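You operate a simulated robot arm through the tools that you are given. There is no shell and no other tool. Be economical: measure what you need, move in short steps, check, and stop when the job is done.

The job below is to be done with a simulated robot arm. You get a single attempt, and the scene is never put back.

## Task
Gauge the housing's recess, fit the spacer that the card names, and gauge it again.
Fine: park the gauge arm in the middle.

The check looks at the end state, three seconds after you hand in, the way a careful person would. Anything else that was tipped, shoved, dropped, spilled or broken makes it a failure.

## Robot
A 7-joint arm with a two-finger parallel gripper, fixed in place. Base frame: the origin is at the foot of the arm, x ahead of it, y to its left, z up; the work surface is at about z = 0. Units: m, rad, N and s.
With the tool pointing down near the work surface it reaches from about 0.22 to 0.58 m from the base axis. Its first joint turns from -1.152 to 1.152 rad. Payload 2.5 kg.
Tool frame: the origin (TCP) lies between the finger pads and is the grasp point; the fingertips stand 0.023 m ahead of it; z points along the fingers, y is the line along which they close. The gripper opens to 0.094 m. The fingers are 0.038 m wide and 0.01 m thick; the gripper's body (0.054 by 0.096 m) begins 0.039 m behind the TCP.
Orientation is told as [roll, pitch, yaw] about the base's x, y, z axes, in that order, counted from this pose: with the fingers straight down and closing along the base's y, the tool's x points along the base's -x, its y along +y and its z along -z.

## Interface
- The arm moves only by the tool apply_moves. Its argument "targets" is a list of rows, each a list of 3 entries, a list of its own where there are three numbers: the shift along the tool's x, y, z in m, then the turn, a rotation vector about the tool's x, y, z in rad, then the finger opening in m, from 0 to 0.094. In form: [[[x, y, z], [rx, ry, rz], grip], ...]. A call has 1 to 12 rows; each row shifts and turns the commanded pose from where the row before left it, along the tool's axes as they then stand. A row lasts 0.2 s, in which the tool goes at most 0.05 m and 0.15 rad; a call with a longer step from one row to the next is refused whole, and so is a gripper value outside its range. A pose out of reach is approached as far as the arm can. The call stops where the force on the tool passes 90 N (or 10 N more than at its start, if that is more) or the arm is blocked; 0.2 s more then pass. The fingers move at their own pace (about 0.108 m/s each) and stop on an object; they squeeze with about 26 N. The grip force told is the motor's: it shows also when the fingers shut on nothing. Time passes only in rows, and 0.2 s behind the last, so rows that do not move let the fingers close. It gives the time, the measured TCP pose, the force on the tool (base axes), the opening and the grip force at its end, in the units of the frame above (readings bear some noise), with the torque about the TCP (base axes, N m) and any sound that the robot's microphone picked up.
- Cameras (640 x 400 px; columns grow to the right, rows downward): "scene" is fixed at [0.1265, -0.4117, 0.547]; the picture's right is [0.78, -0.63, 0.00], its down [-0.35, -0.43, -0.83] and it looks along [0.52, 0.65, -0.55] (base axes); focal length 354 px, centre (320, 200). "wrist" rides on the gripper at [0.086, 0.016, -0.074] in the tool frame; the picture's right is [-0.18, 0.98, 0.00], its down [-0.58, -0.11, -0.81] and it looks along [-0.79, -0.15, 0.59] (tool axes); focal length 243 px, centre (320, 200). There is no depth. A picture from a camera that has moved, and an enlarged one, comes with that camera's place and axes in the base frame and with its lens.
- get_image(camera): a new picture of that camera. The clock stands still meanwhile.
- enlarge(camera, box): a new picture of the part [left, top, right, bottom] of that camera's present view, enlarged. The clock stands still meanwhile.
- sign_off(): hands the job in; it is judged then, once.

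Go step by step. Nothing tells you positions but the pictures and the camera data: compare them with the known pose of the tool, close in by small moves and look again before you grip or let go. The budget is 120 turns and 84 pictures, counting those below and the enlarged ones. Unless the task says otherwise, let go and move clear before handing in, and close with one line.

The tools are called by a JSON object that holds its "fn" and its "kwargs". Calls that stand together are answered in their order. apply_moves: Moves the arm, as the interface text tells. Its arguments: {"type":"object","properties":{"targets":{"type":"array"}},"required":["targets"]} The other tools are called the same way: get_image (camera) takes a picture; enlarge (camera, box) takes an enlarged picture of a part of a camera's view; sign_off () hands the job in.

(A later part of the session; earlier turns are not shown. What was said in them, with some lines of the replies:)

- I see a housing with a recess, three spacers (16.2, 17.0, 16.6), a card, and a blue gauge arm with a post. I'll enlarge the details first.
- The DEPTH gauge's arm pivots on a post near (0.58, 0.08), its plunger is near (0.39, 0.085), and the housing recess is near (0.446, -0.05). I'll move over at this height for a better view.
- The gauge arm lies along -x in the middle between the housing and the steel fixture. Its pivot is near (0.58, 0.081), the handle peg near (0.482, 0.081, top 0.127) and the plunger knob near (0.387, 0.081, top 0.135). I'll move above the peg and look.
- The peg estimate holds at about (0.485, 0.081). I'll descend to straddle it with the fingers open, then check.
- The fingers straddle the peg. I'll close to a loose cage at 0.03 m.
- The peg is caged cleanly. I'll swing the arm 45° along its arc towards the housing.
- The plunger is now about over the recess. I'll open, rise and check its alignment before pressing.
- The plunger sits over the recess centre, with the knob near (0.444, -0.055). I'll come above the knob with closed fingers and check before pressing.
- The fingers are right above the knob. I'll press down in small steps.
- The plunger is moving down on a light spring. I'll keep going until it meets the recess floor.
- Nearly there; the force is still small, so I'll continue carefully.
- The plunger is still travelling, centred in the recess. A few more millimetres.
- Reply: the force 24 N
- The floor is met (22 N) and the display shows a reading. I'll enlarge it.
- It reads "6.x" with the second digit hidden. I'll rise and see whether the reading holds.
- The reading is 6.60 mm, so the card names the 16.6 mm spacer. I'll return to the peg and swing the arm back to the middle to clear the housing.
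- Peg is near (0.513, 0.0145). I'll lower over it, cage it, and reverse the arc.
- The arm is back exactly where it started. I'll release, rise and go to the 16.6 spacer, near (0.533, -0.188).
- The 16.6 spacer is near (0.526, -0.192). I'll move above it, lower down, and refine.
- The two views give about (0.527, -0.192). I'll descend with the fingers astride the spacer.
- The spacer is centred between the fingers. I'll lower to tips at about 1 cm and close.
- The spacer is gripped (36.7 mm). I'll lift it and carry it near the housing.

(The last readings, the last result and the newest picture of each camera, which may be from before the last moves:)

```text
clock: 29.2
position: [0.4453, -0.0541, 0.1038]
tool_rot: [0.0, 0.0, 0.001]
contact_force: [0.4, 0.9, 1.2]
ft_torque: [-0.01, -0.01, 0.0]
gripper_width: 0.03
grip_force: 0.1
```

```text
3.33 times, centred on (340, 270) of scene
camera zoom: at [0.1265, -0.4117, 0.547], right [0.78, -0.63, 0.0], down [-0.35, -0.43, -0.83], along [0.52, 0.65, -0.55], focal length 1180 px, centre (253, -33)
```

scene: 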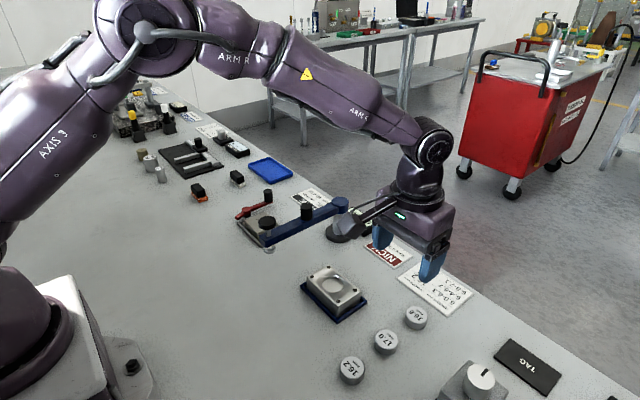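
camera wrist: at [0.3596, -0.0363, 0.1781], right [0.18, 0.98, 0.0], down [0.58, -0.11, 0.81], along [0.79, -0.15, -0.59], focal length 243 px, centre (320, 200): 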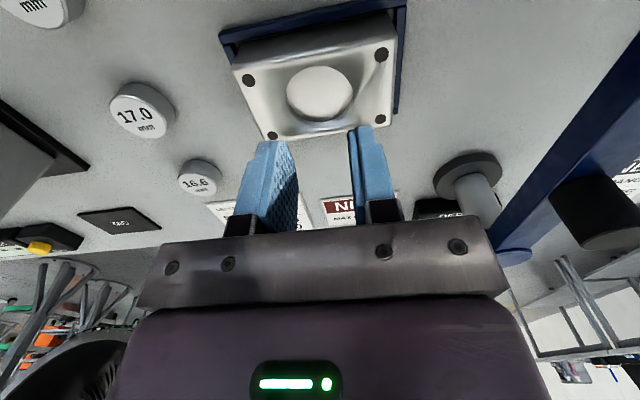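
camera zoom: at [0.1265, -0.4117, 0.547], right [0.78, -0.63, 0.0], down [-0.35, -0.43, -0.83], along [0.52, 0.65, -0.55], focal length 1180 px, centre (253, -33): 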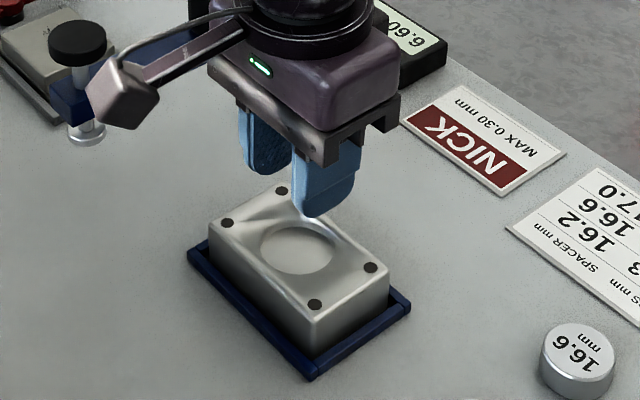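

The spacer slipped out on lifting and still stands at its place near (0.527, -0.194): my grip was too shallow. I'll go back and grip deeper.

{"fn": "apply_moves", "kwargs": {"targets": [[[-0.0205, -0.035, 0], [0, 0, 0], 0.07], [[-0.0205, -0.035, 0], [0, 0, 0], 0.07], [[-0.0205, -0.035, 0], [0, 0, 0], 0.07], [[-0.0205, -0.0345, 0], [0, 0, 0], 0.07], [[0, 0, 0.03], [0, 0, 0], 0.07], [[0, 0, 0.028], [0, 0, 0], 0.07], [[0, 0, 0], [0, 0, 0], 0.07]]}}

{"fn": "get_image", "kwargs": {"camera": "wrist"}}

{"fn": "enlarge", "kwargs": {"camera": "scene", "box": [350, 240, 500, 350]}}

```text
clock: 30.8
position: [0.5255, -0.1932, 0.044]
tool_rot: [0.0, 0.0, 0.0]
contact_force: [-0.8, -0.2, -0.6]
ft_torque: [0.01, -0.01, 0.0]
gripper_width: 0.07
grip_force: 0.1
```

```text
40 pictures are left
camera wrist: at [0.4394, -0.1765, 0.1177], right [0.18, 0.98, 0.0], down [0.58, -0.11, 0.81], along [0.79, -0.15, -0.59], focal length 243 px, centre (320, 200)
```

wrist: 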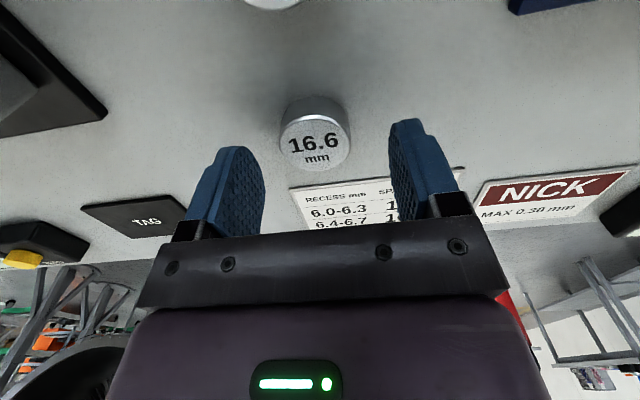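

```text
3.64 times, centred on (425, 295) of scene
camera zoom: at [0.1265, -0.4117, 0.547], right [0.78, -0.63, 0.0], down [-0.35, -0.43, -0.83], along [0.52, 0.65, -0.55], focal length 1288 px, centre (-62, -146)
```

zoom: 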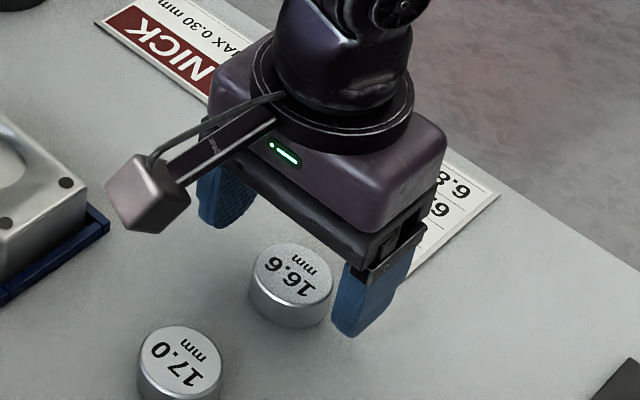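

The spacer moved only a millimetre or two. I'll centre on it and go about 6 mm deeper than before.

{"fn": "apply_moves", "kwargs": {"targets": [[[-0.002, -0.002, 0.008], [0, 0, 0], 0.07], [[0, 0, 0.0095], [0, 0, 0], 0.07], [[0, 0, 0], [0, 0, 0], 0.05], [[0, 0, 0], [0, 0, 0], 0.03], [[0, 0, 0], [0, 0, 0], 0.02], [[0, 0, 0], [0, 0, 0], 0.02], [[0, 0, 0], [0, 0, 0], 0.02]]}}

{"fn": "enlarge", "kwargs": {"camera": "wrist", "box": [200, 70, 440, 230]}}

```text
clock: 32.4
position: [0.5271, -0.195, 0.0259]
tool_rot: [0.002, 0.0, 0.0]
contact_force: [0.0, -0.3, 0.6]
ft_torque: [0.01, -0.01, 0.01]
gripper_width: 0.0377
grip_force: 26.0
```

```text
2.50 times, centred on (320, 150) of wrist
camera zoom: at [0.4414, -0.1788, 0.1008], right [0.18, 0.98, 0.0], down [0.58, -0.11, 0.81], along [0.79, -0.15, -0.59], focal length 606 px, centre (320, 325)
```

zoom: 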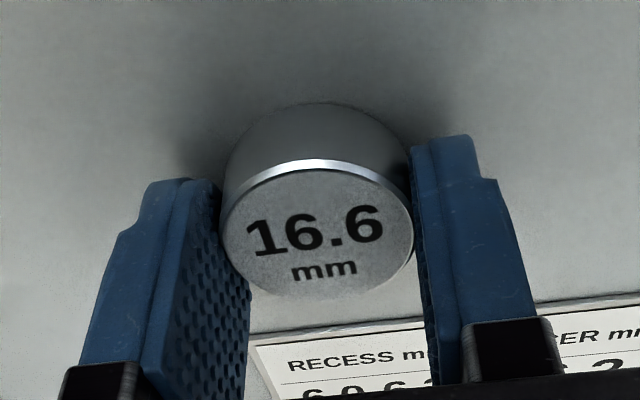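

Width 37.7 mm now. I'll lift a little and check that it comes along.

{"fn": "apply_moves", "kwargs": {"targets": [[[0, 0, -0.005], [0, 0, 0], 0.02], [[0, 0, -0.01], [0, 0, 0], 0.02], [[0, 0, -0.015], [0, 0, 0], 0.02], [[0, 0, -0.02], [0, 0, 0], 0.02]]}}

{"fn": "enlarge", "kwargs": {"camera": "wrist", "box": [200, 70, 440, 230]}}

{"fn": "enlarge", "kwargs": {"camera": "scene", "box": [350, 240, 500, 350]}}

```text
clock: 33.4
position: [0.527, -0.1955, 0.0758]
tool_rot: [0.0, 0.002, 0.0]
contact_force: [-0.4, -1.0, -2.1]
ft_torque: [-0.01, 0.01, 0.01]
gripper_width: 0.0374
grip_force: 26.6
```

```text
2.50 times, centred on (320, 150) of wrist
camera zoom: at [0.4413, -0.179, 0.1514], right [0.18, 0.98, 0.0], down [0.58, -0.11, 0.81], along [0.79, -0.15, -0.59], focal length 606 px, centre (320, 325)
```

zoom: 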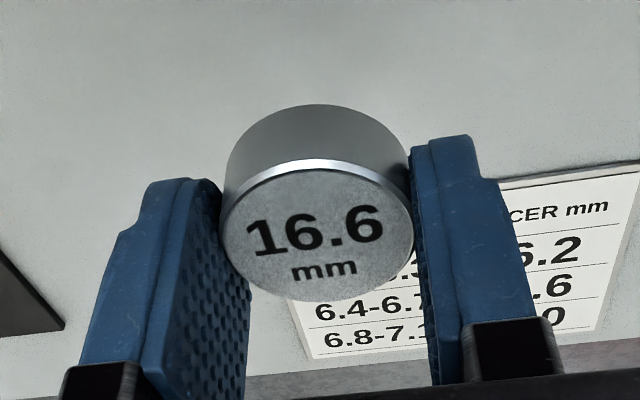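

```text
3.64 times, centred on (425, 295) of scene
camera zoom: at [0.1265, -0.4117, 0.547], right [0.78, -0.63, 0.0], down [-0.35, -0.43, -0.83], along [0.52, 0.65, -0.55], focal length 1288 px, centre (-62, -146)
```

zoom: 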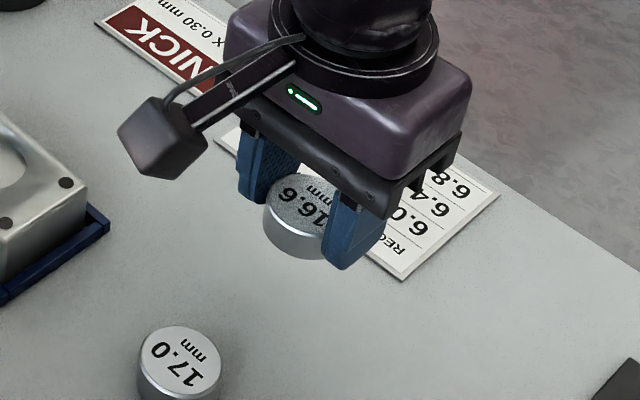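

The spacer is lifted level. I'll carry it over the housing and compare alignments.

{"fn": "apply_moves", "kwargs": {"targets": [[[0, 0, -0.025], [0, 0, 0], 0.02], [[0.02, 0.0354, 0], [0, 0, 0], 0.02], [[0.02, 0.0354, 0], [0, 0, 0], 0.02], [[0.02, 0.0354, 0], [0, 0, 0], 0.02], [[0.02, 0.0353, 0], [0, 0, 0], 0.02], [[0, 0, 0.025], [0, 0, 0], 0.02], [[0, 0, 0], [0, 0, 0], 0.02]]}}

{"fn": "enlarge", "kwargs": {"camera": "wrist", "box": [180, 0, 460, 200]}}

{"fn": "enlarge", "kwargs": {"camera": "scene", "box": [280, 210, 400, 330]}}

```text
clock: 35.0
position: [0.4466, -0.0555, 0.0766]
tool_rot: [0.0, -0.002, 0.0]
contact_force: [0.0, -0.3, -0.9]
ft_torque: [0.0, -0.02, 0.02]
gripper_width: 0.0375
grip_force: 25.9
```

```text
2.00 times, centred on (320, 100) of wrist
camera zoom: at [0.361, -0.038, 0.1515], right [0.18, 0.98, 0.0], down [0.58, -0.11, 0.81], along [0.79, -0.15, -0.59], focal length 485 px, centre (320, 400)
```

zoom: 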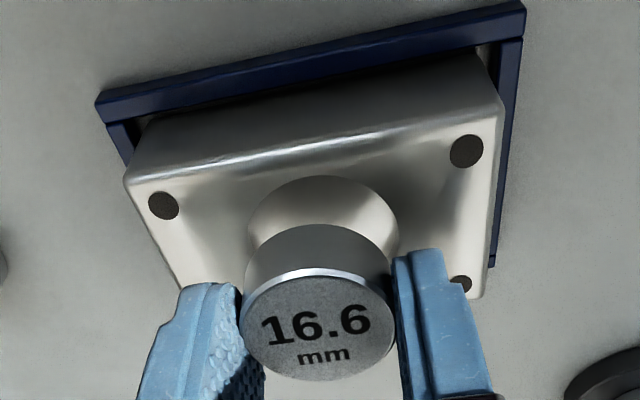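

```text
3.33 times, centred on (340, 270) of scene
camera zoom: at [0.1265, -0.4117, 0.547], right [0.78, -0.63, 0.0], down [-0.35, -0.43, -0.83], along [0.52, 0.65, -0.55], focal length 1180 px, centre (253, -33)
```

zoom: 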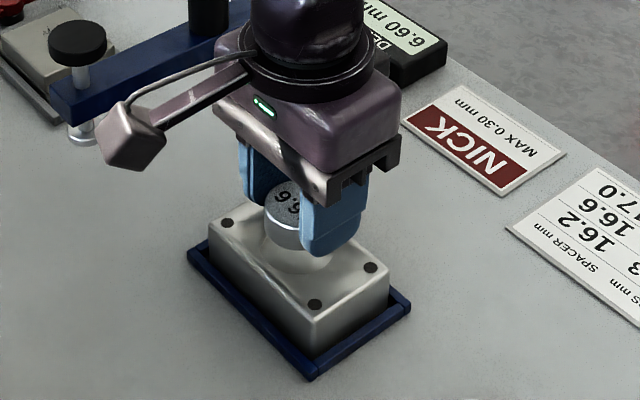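

The spacer is within a millimetre or two of the recess axis. I'll nudge, then lower to just above the housing and look.

{"fn": "apply_moves", "kwargs": {"targets": [[[-0.001, 0.001, 0.008], [0, 0, 0], 0.02], [[0, 0, 0.006], [0, 0, 0], 0.02], [[0, 0, 0], [0, 0, 0], 0.02]]}}

{"fn": "enlarge", "kwargs": {"camera": "wrist", "box": [180, 0, 460, 200]}}

{"fn": "enlarge", "kwargs": {"camera": "scene", "box": [310, 240, 390, 320]}}

```text
clock: 35.8
position: [0.4473, -0.0537, 0.0632]
tool_rot: [0.0, 0.0, 0.003]
contact_force: [0.7, -0.3, -2.1]
ft_torque: [0.02, 0.0, 0.02]
gripper_width: 0.0375
grip_force: 26.1
```

```text
2.00 times, centred on (320, 100) of wrist
camera zoom: at [0.3623, -0.036, 0.1376], right [0.18, 0.98, 0.0], down [0.58, -0.11, 0.81], along [0.79, -0.15, -0.59], focal length 485 px, centre (320, 400)
```

zoom: 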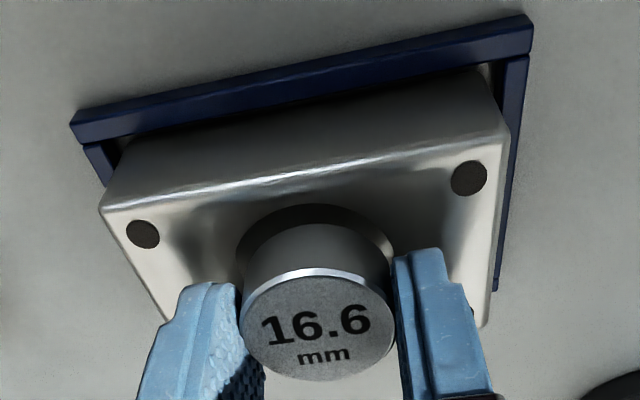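

```text
5.00 times, centred on (350, 280) of scene
camera zoom: at [0.1265, -0.4117, 0.547], right [0.78, -0.63, 0.0], down [-0.35, -0.43, -0.83], along [0.52, 0.65, -0.55], focal length 1771 px, centre (170, -200)
```

zoom: 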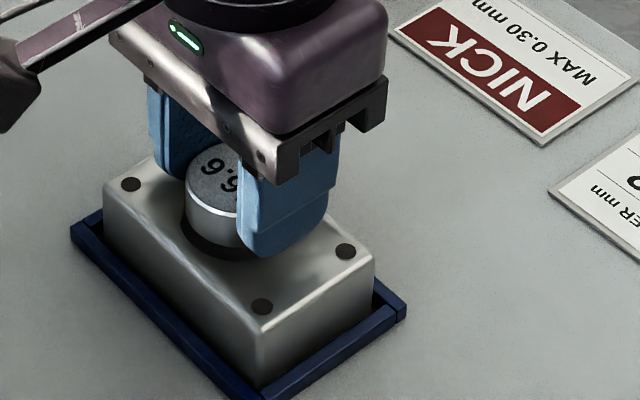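

The spacer bottom is centred in the recess mouth. I'll lower in small steps watching the force.

{"fn": "apply_moves", "kwargs": {"targets": [[[0, -0.0005, 0.003], [0, 0, 0], 0.02], [[0, 0, 0.002], [0, 0, 0], 0.02], [[0, 0, 0.0015], [0, 0, 0], 0.02], [[0, 0, 0], [0, 0, 0], 0.02]]}}

{"fn": "enlarge", "kwargs": {"camera": "wrist", "box": [180, 0, 460, 200]}}

{"fn": "enlarge", "kwargs": {"camera": "scene", "box": [310, 240, 390, 320]}}

```text
clock: 36.8
position: [0.4486, -0.0538, 0.0563]
tool_rot: [0.001, -0.001, -0.001]
contact_force: [-6.1, 0.7, 12.7]
ft_torque: [0.07, 0.2, -0.05]
gripper_width: 0.0376
grip_force: 26.3
```

```text
2.00 times, centred on (320, 100) of wrist
camera zoom: at [0.3625, -0.0369, 0.1315], right [0.18, 0.98, 0.0], down [0.58, -0.11, 0.81], along [0.79, -0.15, -0.59], focal length 485 px, centre (320, 400)
```

zoom: 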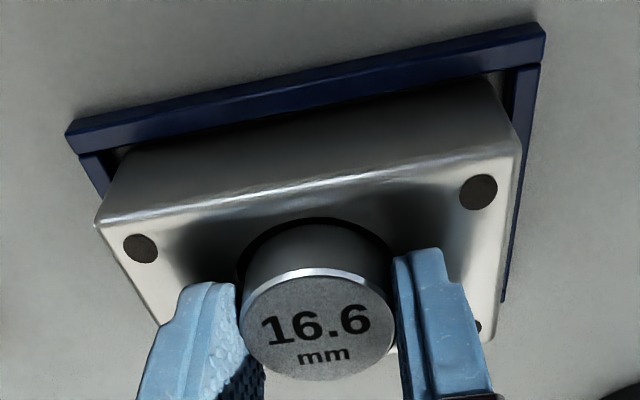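

```text
5.00 times, centred on (350, 280) of scene
camera zoom: at [0.1264, -0.4117, 0.547], right [0.78, -0.63, 0.0], down [-0.35, -0.43, -0.83], along [0.52, 0.65, -0.55], focal length 1771 px, centre (170, -200)
```

zoom: 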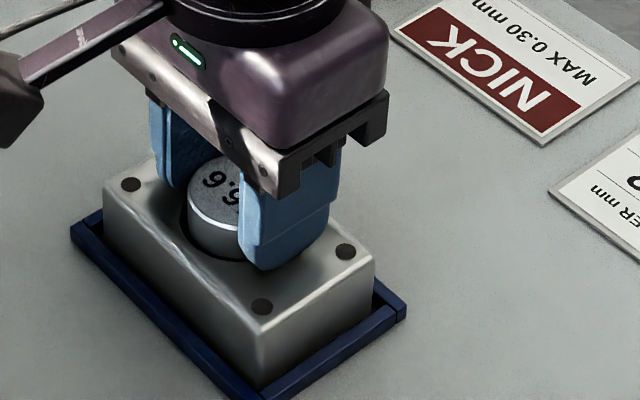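

Contact is central, so the fingertips rest on the housing top with the spacer about 3 mm inside the recess. I'll ease up slightly and open so it settles.

{"fn": "apply_moves", "kwargs": {"targets": [[[0, 0, -0.001], [0, 0, 0], 0.02], [[0, 0, 0], [0, 0, 0], 0.042], [[0, 0, 0], [0, 0, 0], 0.05], [[0, 0, 0], [0, 0, 0], 0.05]]}}

{"fn": "enlarge", "kwargs": {"camera": "wrist", "box": [180, 0, 460, 200]}}

{"fn": "enlarge", "kwargs": {"camera": "scene", "box": [310, 240, 390, 320]}}

```text
clock: 37.8
position: [0.448, -0.0548, 0.057]
tool_rot: [0.0, -0.001, -0.001]
contact_force: [1.0, -0.1, 0.1]
ft_torque: [-0.02, -0.01, 0.0]
gripper_width: 0.05
grip_force: 0.0
```

```text
2.00 times, centred on (320, 100) of wrist
camera zoom: at [0.3626, -0.0365, 0.1319], right [0.18, 0.98, 0.0], down [0.58, -0.11, 0.81], along [0.79, -0.15, -0.59], focal length 485 px, centre (320, 400)
```

zoom: 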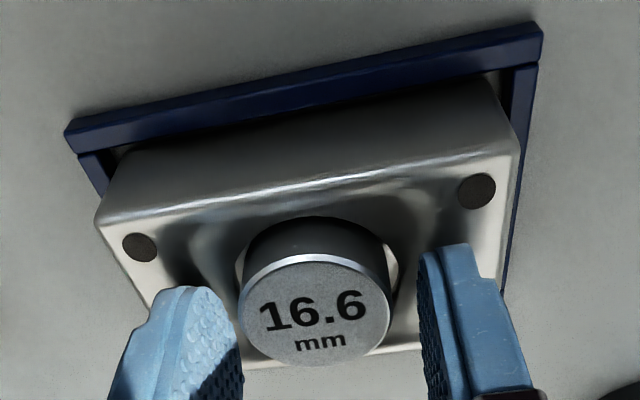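

```text
5.00 times, centred on (350, 280) of scene
camera zoom: at [0.1265, -0.4117, 0.547], right [0.78, -0.63, 0.0], down [-0.35, -0.43, -0.83], along [0.52, 0.65, -0.55], focal length 1771 px, centre (170, -200)
```

zoom: 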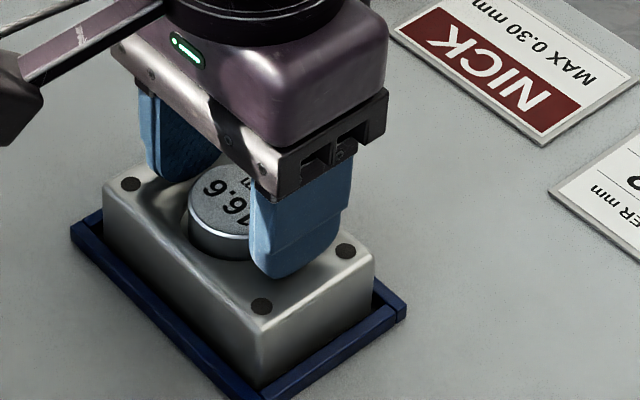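

The spacer dropped into the recess. I'll rise, check that it sits flat, and go to the gauge peg.

{"fn": "apply_moves", "kwargs": {"targets": [[[0, 0, -0.02], [0, 0, 0], 0.05], [[0, 0, -0.04], [0, 0, 0], 0.05], [[0, 0, -0.045], [0, 0, 0], 0.05], [[0, 0, -0.045], [0, 0, 0], 0.05], [[-0.012, 0.044, 0], [0, 0, 0], 0.05], [[-0.012, 0.044, 0], [0, 0, 0], 0.05], [[-0.013, 0.047, 0], [0, 0, 0], 0.05], [[0, 0, 0], [0, 0, 0], 0.05]]}}

{"fn": "enlarge", "kwargs": {"camera": "scene", "box": [290, 230, 410, 330]}}

{"fn": "get_image", "kwargs": {"camera": "wrist"}}

```text
clock: 39.6
position: [0.4829, 0.0834, 0.2078]
tool_rot: [0.0, 0.001, -0.001]
contact_force: [-0.1, 0.1, -0.5]
ft_torque: [-0.01, -0.01, 0.02]
gripper_width: 0.05
grip_force: 0.2
```

```text
4.00 times, centred on (350, 280) of scene
camera zoom: at [0.1265, -0.4117, 0.547], right [0.78, -0.63, 0.0], down [-0.35, -0.43, -0.83], along [0.52, 0.65, -0.55], focal length 1417 px, centre (200, -120)
```

zoom: 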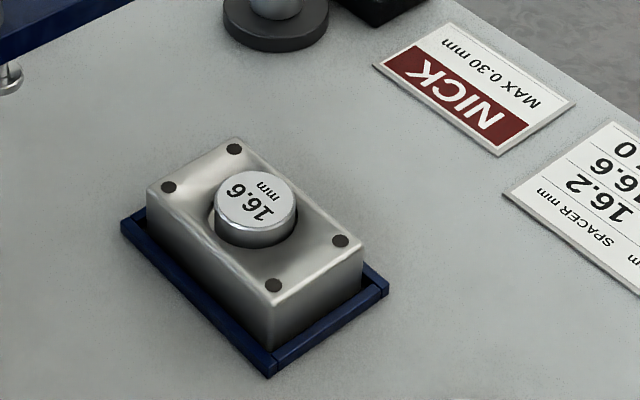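

```text
26 pictures are left
camera wrist: at [0.3972, 0.0998, 0.2822], right [0.18, 0.98, 0.0], down [0.58, -0.11, 0.81], along [0.79, -0.15, -0.59], focal length 243 px, centre (320, 200)
```

wrist: 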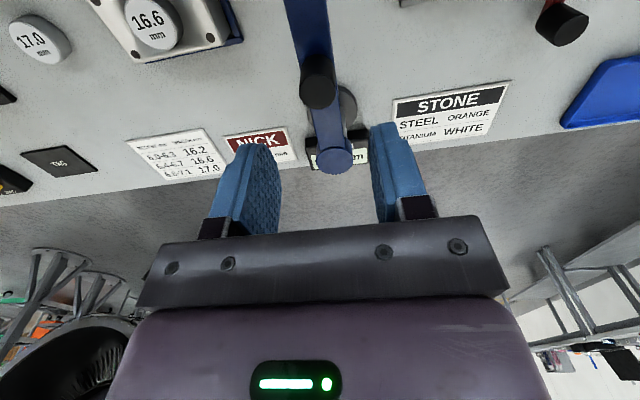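

The spacer sits flat in the recess. I'll cage the peg again and swing the gauge over along the same arc.

{"fn": "apply_moves", "kwargs": {"targets": [[[-0.001, -0.0015, 0.03], [0, 0, 0], 0.05], [[0, 0, 0.03], [0, 0, 0], 0.05], [[0, 0, 0.012], [0, 0, 0], 0.05], [[0, 0, 0], [0, 0, 0], 0.03], [[0, 0, 0], [0, 0, 0], 0.028], [[0, 0, 0], [0, 0, 0], 0.028]]}}

{"fn": "apply_moves", "kwargs": {"targets": [[[-0.0003, -0.0073, 0], [0, 0, 0], 0.028], [[-0.0009, -0.0072, 0], [0, 0, 0], 0.028], [[-0.0014, -0.0072, 0], [0, 0, 0], 0.028], [[-0.002, -0.007, 0], [0, 0, 0], 0.028], [[-0.0025, -0.0069, 0], [0, 0, 0], 0.028], [[-0.0031, -0.0066, 0], [0, 0, 0], 0.028], [[-0.0036, -0.0064, 0], [0, 0, 0], 0.028], [[-0.0041, -0.0061, 0], [0, 0, 0], 0.028], [[-0.0045, -0.0057, 0], [0, 0, 0], 0.028], [[-0.005, -0.0054, 0], [0, 0, 0], 0.028]]}}

{"fn": "apply_moves", "kwargs": {"targets": [[[0, 0, 0], [0, 0, 0], 0.05], [[0, 0, 0], [0, 0, 0], 0.05], [[0, 0, -0.04], [0, 0, 0], 0.05], [[0, 0, -0.04], [0, 0, 0], 0.05], [[0.04, 0.0, -0.02], [0, 0, 0], 0.02], [[0.04, 0.0, 0], [0, 0, 0], 0.0], [[0.04, 0.0, 0], [0, 0, 0], 0.0], [[0.04, 0.0, 0], [0, 0, 0], 0.0]]}}

{"fn": "enlarge", "kwargs": {"camera": "scene", "box": [290, 185, 420, 320]}}

```text
clock: 41.0
position: [0.4869, 0.0806, 0.1351]
tool_rot: [0.0, 0.0, 0.0]
contact_force: [0.3, -0.3, 0.7]
ft_torque: [0.0, -0.01, -0.01]
gripper_width: 0.028
grip_force: 0.1
```

```text
clock: 43.2
position: [0.5152, 0.0123, 0.1344]
tool_rot: [0.001, -0.001, 0.0]
contact_force: [0.9, 0.3, -1.2]
ft_torque: [0.02, -0.02, -0.01]
gripper_width: 0.0281
grip_force: 0.0
```

```text
clock: 45.0
position: [0.3538, 0.0121, 0.2336]
tool_rot: [0.001, -0.001, 0.0]
contact_force: [0.3, -0.2, -0.2]
ft_torque: [0.04, -0.03, -0.01]
gripper_width: 0.0
grip_force: 26.4
```

```text
2.96 times, centred on (355, 252) of scene
camera zoom: at [0.1265, -0.4117, 0.547], right [0.78, -0.63, 0.0], down [-0.35, -0.43, -0.83], along [0.52, 0.65, -0.55], focal length 1049 px, centre (216, 44)
```

zoom: 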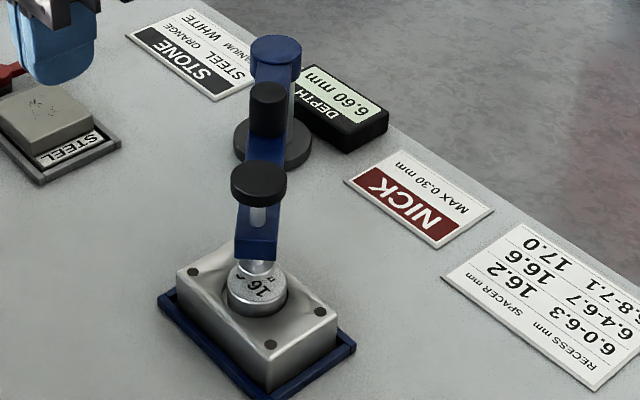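

The plunger is above the spacer, same swing position as before. I'll go above the knob and press; contact should come 16.6 mm higher, near TCP z 0.143.

{"fn": "apply_moves", "kwargs": {"targets": [[[-0.0305, -0.0225, 0], [0, 0, 0], 0.0], [[-0.0305, -0.0225, 0], [0, 0, 0], 0.0], [[-0.0305, -0.0225, 0], [0, 0, 0], 0.0], [[0, 0, 0.03], [0, 0, 0], 0.0], [[0, 0, 0.03], [0, 0, 0], 0.0], [[0, 0, 0.01], [0, 0, 0], 0.0], [[0, 0, 0], [0, 0, 0], 0.0]]}}

{"fn": "enlarge", "kwargs": {"camera": "scene", "box": [290, 185, 420, 320]}}

```text
clock: 46.6
position: [0.4464, -0.0532, 0.1665]
tool_rot: [-0.001, -0.001, 0.0]
contact_force: [0.2, 0.3, 0.3]
ft_torque: [0.04, -0.01, 0.01]
gripper_width: 0.0
grip_force: 25.6
```

```text
2.96 times, centred on (355, 252) of scene
camera zoom: at [0.1265, -0.4117, 0.547], right [0.78, -0.63, 0.0], down [-0.35, -0.43, -0.83], along [0.52, 0.65, -0.55], focal length 1049 px, centre (216, 44)
```

zoom: 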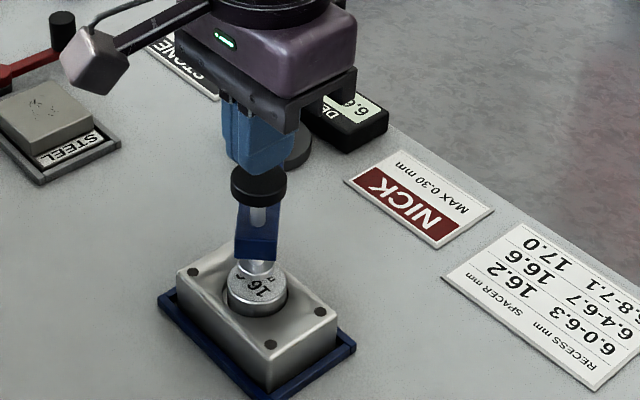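

{"fn": "apply_moves", "kwargs": {"targets": [[[0, -0.0015, 0.004], [0, 0, 0], 0.0], [[0, 0, 0.004], [0, 0, 0], 0.0], [[0, 0, 0.004], [0, 0, 0], 0.0], [[0, 0, 0.003], [0, 0, 0], 0.0], [[0, 0, 0.003], [0, 0, 0], 0.0], [[0, 0, 0.002], [0, 0, 0], 0.0], [[0, 0, 0.002], [0, 0, 0], 0.0], [[0, 0, 0.001], [0, 0, 0], 0.0], [[0, 0, 0.0], [0, 0, 0], 0.0]]}}

```text
clock: 48.6
position: [0.4443, -0.0543, 0.1426]
tool_rot: [0.0, -0.002, 0.001]
contact_force: [-1.7, -1.0, 8.9]
ft_torque: [0.02, 0.17, 0.01]
gripper_width: 0.0002
grip_force: 26.2
```

The plunger is touching the spacer (9 N). A touch more press to match the first measurement, then rise.

{"fn": "apply_moves", "kwargs": {"targets": [[[0, 0, 0.001], [0, 0, 0], 0.0], [[0, 0, 0.0005], [0, 0, 0], 0.0], [[0, 0, 0], [0, 0, 0], 0.0], [[0, 0, 0], [0, 0, 0], 0.0]]}}

{"fn": "apply_moves", "kwargs": {"targets": [[[0, 0, -0.01], [0, 0, 0], 0.0], [[0, 0, -0.02], [0, 0, 0], 0.0], [[0, 0, -0.03], [0, 0, 0], 0.0], [[0.04, 0, -0.004], [0, 0, 0], 0.0], [[0.04, 0, 0], [0, 0, 0], 0.0], [[0.04, 0, 0], [0, 0, 0], 0.0]]}}

{"fn": "enlarge", "kwargs": {"camera": "scene", "box": [310, 195, 410, 305]}}

```text
clock: 49.6
position: [0.4445, -0.0556, 0.1421]
tool_rot: [0.001, 0.001, 0.002]
contact_force: [-17.9, 1.1, 39.0]
ft_torque: [0.02, 0.53, 0.03]
gripper_width: 0.0
grip_force: 26.2
```

```text
clock: 51.0
position: [0.3249, -0.0543, 0.2053]
tool_rot: [0.0, 0.0, -0.001]
contact_force: [-0.7, -0.6, -0.4]
ft_torque: [0.0, 0.01, 0.03]
gripper_width: 0.0
grip_force: 25.5
```

```text
3.64 times, centred on (360, 250) of scene
camera zoom: at [0.1265, -0.4117, 0.547], right [0.78, -0.63, 0.0], down [-0.35, -0.43, -0.83], along [0.52, 0.65, -0.55], focal length 1288 px, centre (174, 18)
```

zoom: 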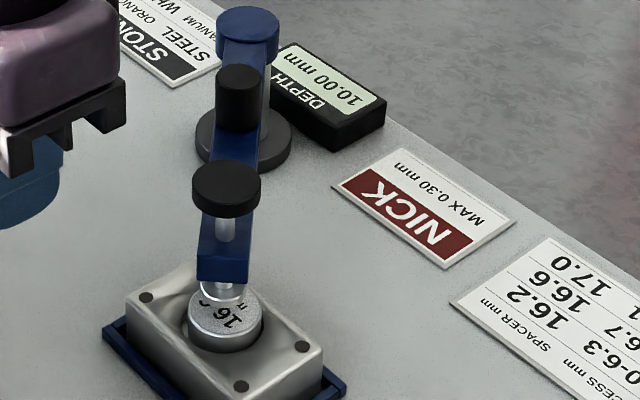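

The second reading is 10.00 mm, exactly 16.6 − 6.6. Now I'll cage the peg once more and swing the arm back to the middle.

{"fn": "apply_moves", "kwargs": {"targets": [[[-0.0376, 0.0139, 0], [0, 0, 0], 0.05], [[-0.0376, 0.0139, 0], [0, 0, 0], 0.05], [[-0.0376, 0.0139, 0], [0, 0, 0], 0.05], [[-0.0376, 0.0139, 0], [0, 0, 0], 0.05], [[-0.0376, 0.0139, 0], [0, 0, 0], 0.05], [[0, 0, 0.03], [0, 0, 0], 0.05], [[0, 0, 0], [0, 0, 0], 0.05]]}}

{"fn": "enlarge", "kwargs": {"camera": "wrist", "box": [200, 60, 460, 230]}}

```text
clock: 52.6
position: [0.5134, 0.0163, 0.1741]
tool_rot: [0.0, 0.0, 0.0]
contact_force: [-0.6, 0.7, 1.0]
ft_torque: [0.01, 0.0, -0.01]
gripper_width: 0.0499
grip_force: 0.1
```

```text
2.35 times, centred on (330, 145) of wrist
camera zoom: at [0.4281, 0.0326, 0.2482], right [0.18, 0.98, 0.0], down [0.58, -0.11, 0.81], along [0.79, -0.15, -0.59], focal length 571 px, centre (296, 329)
```

zoom: 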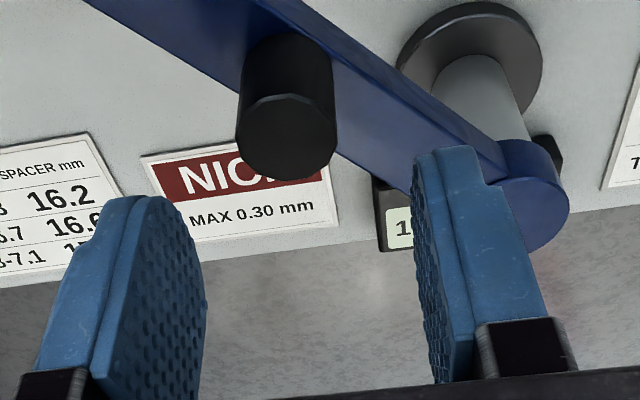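

{"fn": "apply_moves", "kwargs": {"targets": [[[0, -0.0012, 0.02], [0, 0, 0], 0.05], [[0, 0, 0.019], [0, 0, 0], 0.05], [[0, 0, 0], [0, 0, 0], 0.03], [[0, 0, 0], [0, 0, 0], 0.028], [[0, 0, 0], [0, 0, 0], 0.028]]}}

{"fn": "apply_moves", "kwargs": {"targets": [[[0.005, 0.0054, 0], [0, 0, 0], 0.028], [[0.0045, 0.0057, 0], [0, 0, 0], 0.028], [[0.0041, 0.0061, 0], [0, 0, 0], 0.028], [[0.0036, 0.0064, 0], [0, 0, 0], 0.028], [[0.0031, 0.0066, 0], [0, 0, 0], 0.028], [[0.0025, 0.0069, 0], [0, 0, 0], 0.028], [[0.002, 0.007, 0], [0, 0, 0], 0.028], [[0.0014, 0.0072, 0], [0, 0, 0], 0.028], [[0.0009, 0.0072, 0], [0, 0, 0], 0.028], [[0.0003, 0.0073, 0], [0, 0, 0], 0.028], [[0.0, 0.002, 0], [0, 0, 0], 0.028]]}}

{"fn": "apply_moves", "kwargs": {"targets": [[[0, 0, 0], [0, 0, 0], 0.05], [[0, 0, 0], [0, 0, 0], 0.05], [[0, 0, -0.04], [0, 0, 0], 0.05], [[0, 0, -0.045], [0, 0, 0], 0.05], [[0.045, 0, -0.02], [0, 0, 0], 0.05], [[0.045, 0, -0.02], [0, 0, 0], 0.05], [[0.045, 0, -0.02], [0, 0, 0], 0.05], [[0.045, 0, 0], [0, 0, 0], 0.05], [[0, 0, 0], [0, 0, 0], 0.05]]}}

{"fn": "enlarge", "kwargs": {"camera": "scene", "box": [220, 145, 420, 270]}}

{"fn": "get_image", "kwargs": {"camera": "scene"}}

{"fn": "get_image", "kwargs": {"camera": "wrist"}}

```text
clock: 53.8
position: [0.513, 0.0129, 0.1359]
tool_rot: [0.0, 0.001, -0.001]
contact_force: [-0.4, -0.4, -0.3]
ft_torque: [0.01, 0.03, 0.02]
gripper_width: 0.0279
grip_force: 0.0
```

```text
clock: 56.2
position: [0.4869, 0.0811, 0.1359]
tool_rot: [-0.001, 0.001, 0.0]
contact_force: [1.2, 0.0, -0.4]
ft_torque: [0.01, 0.0, 0.0]
gripper_width: 0.0282
grip_force: 0.6
```

```text
clock: 58.2
position: [0.3049, 0.0814, 0.2803]
tool_rot: [0.0, 0.0, 0.0]
contact_force: [-0.6, 0.7, -0.3]
ft_torque: [0.04, 0.01, -0.01]
gripper_width: 0.0502
grip_force: 0.0
```

```text
3.20 times, centred on (320, 208) of scene
camera zoom: at [0.1264, -0.4117, 0.547], right [0.78, -0.63, 0.0], down [-0.35, -0.43, -0.83], along [0.52, 0.65, -0.55], focal length 1133 px, centre (320, 176)
```

zoom: 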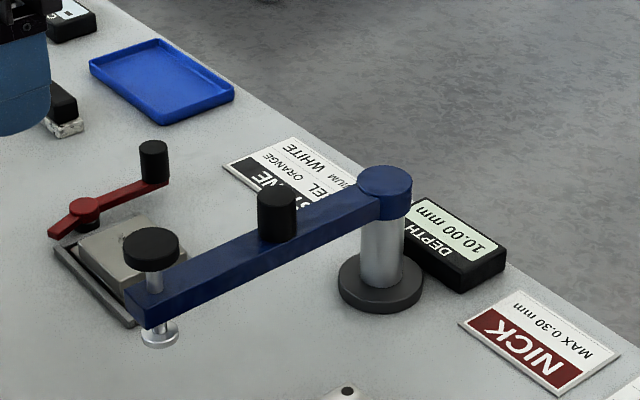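

```text
20 pictures are left
```

scene: 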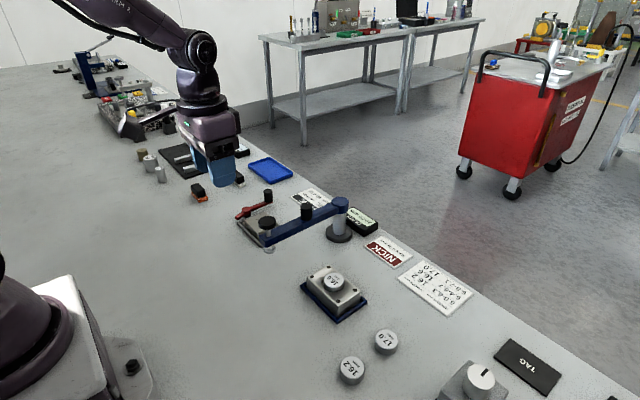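

```text
19 pictures are left
camera wrist: at [0.2208, 0.0983, 0.3557], right [0.18, 0.98, 0.0], down [0.58, -0.11, 0.81], along [0.79, -0.15, -0.59], focal length 243 px, centre (320, 200)
```

wrist: 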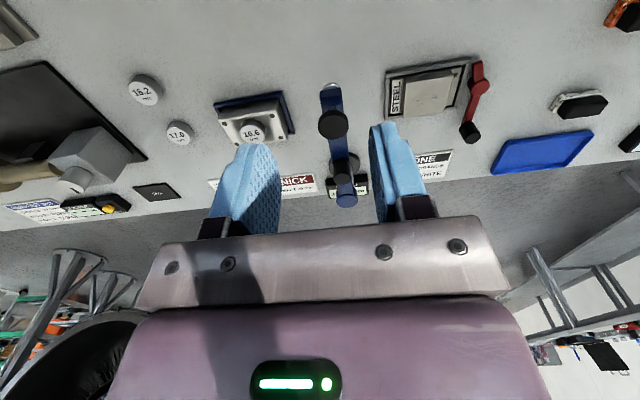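

The gauge arm is back in its middle position, the 16.6 spacer sits in the recess, the display shows 10.00 mm, and everything else is undisturbed. The hand is clear, so I'm handing in.

{"fn": "sign_off", "kwargs": {}}

```text
The job is handed in.
```

The recess gauged 6.60 mm, so I fitted the 16.6 mm spacer the card names; it gauged 10.00 mm afterwards, and the gauge arm is parked in the middle. The spacer slipped from the gripper on the first lift and moved only a millimetre or two on the bench.
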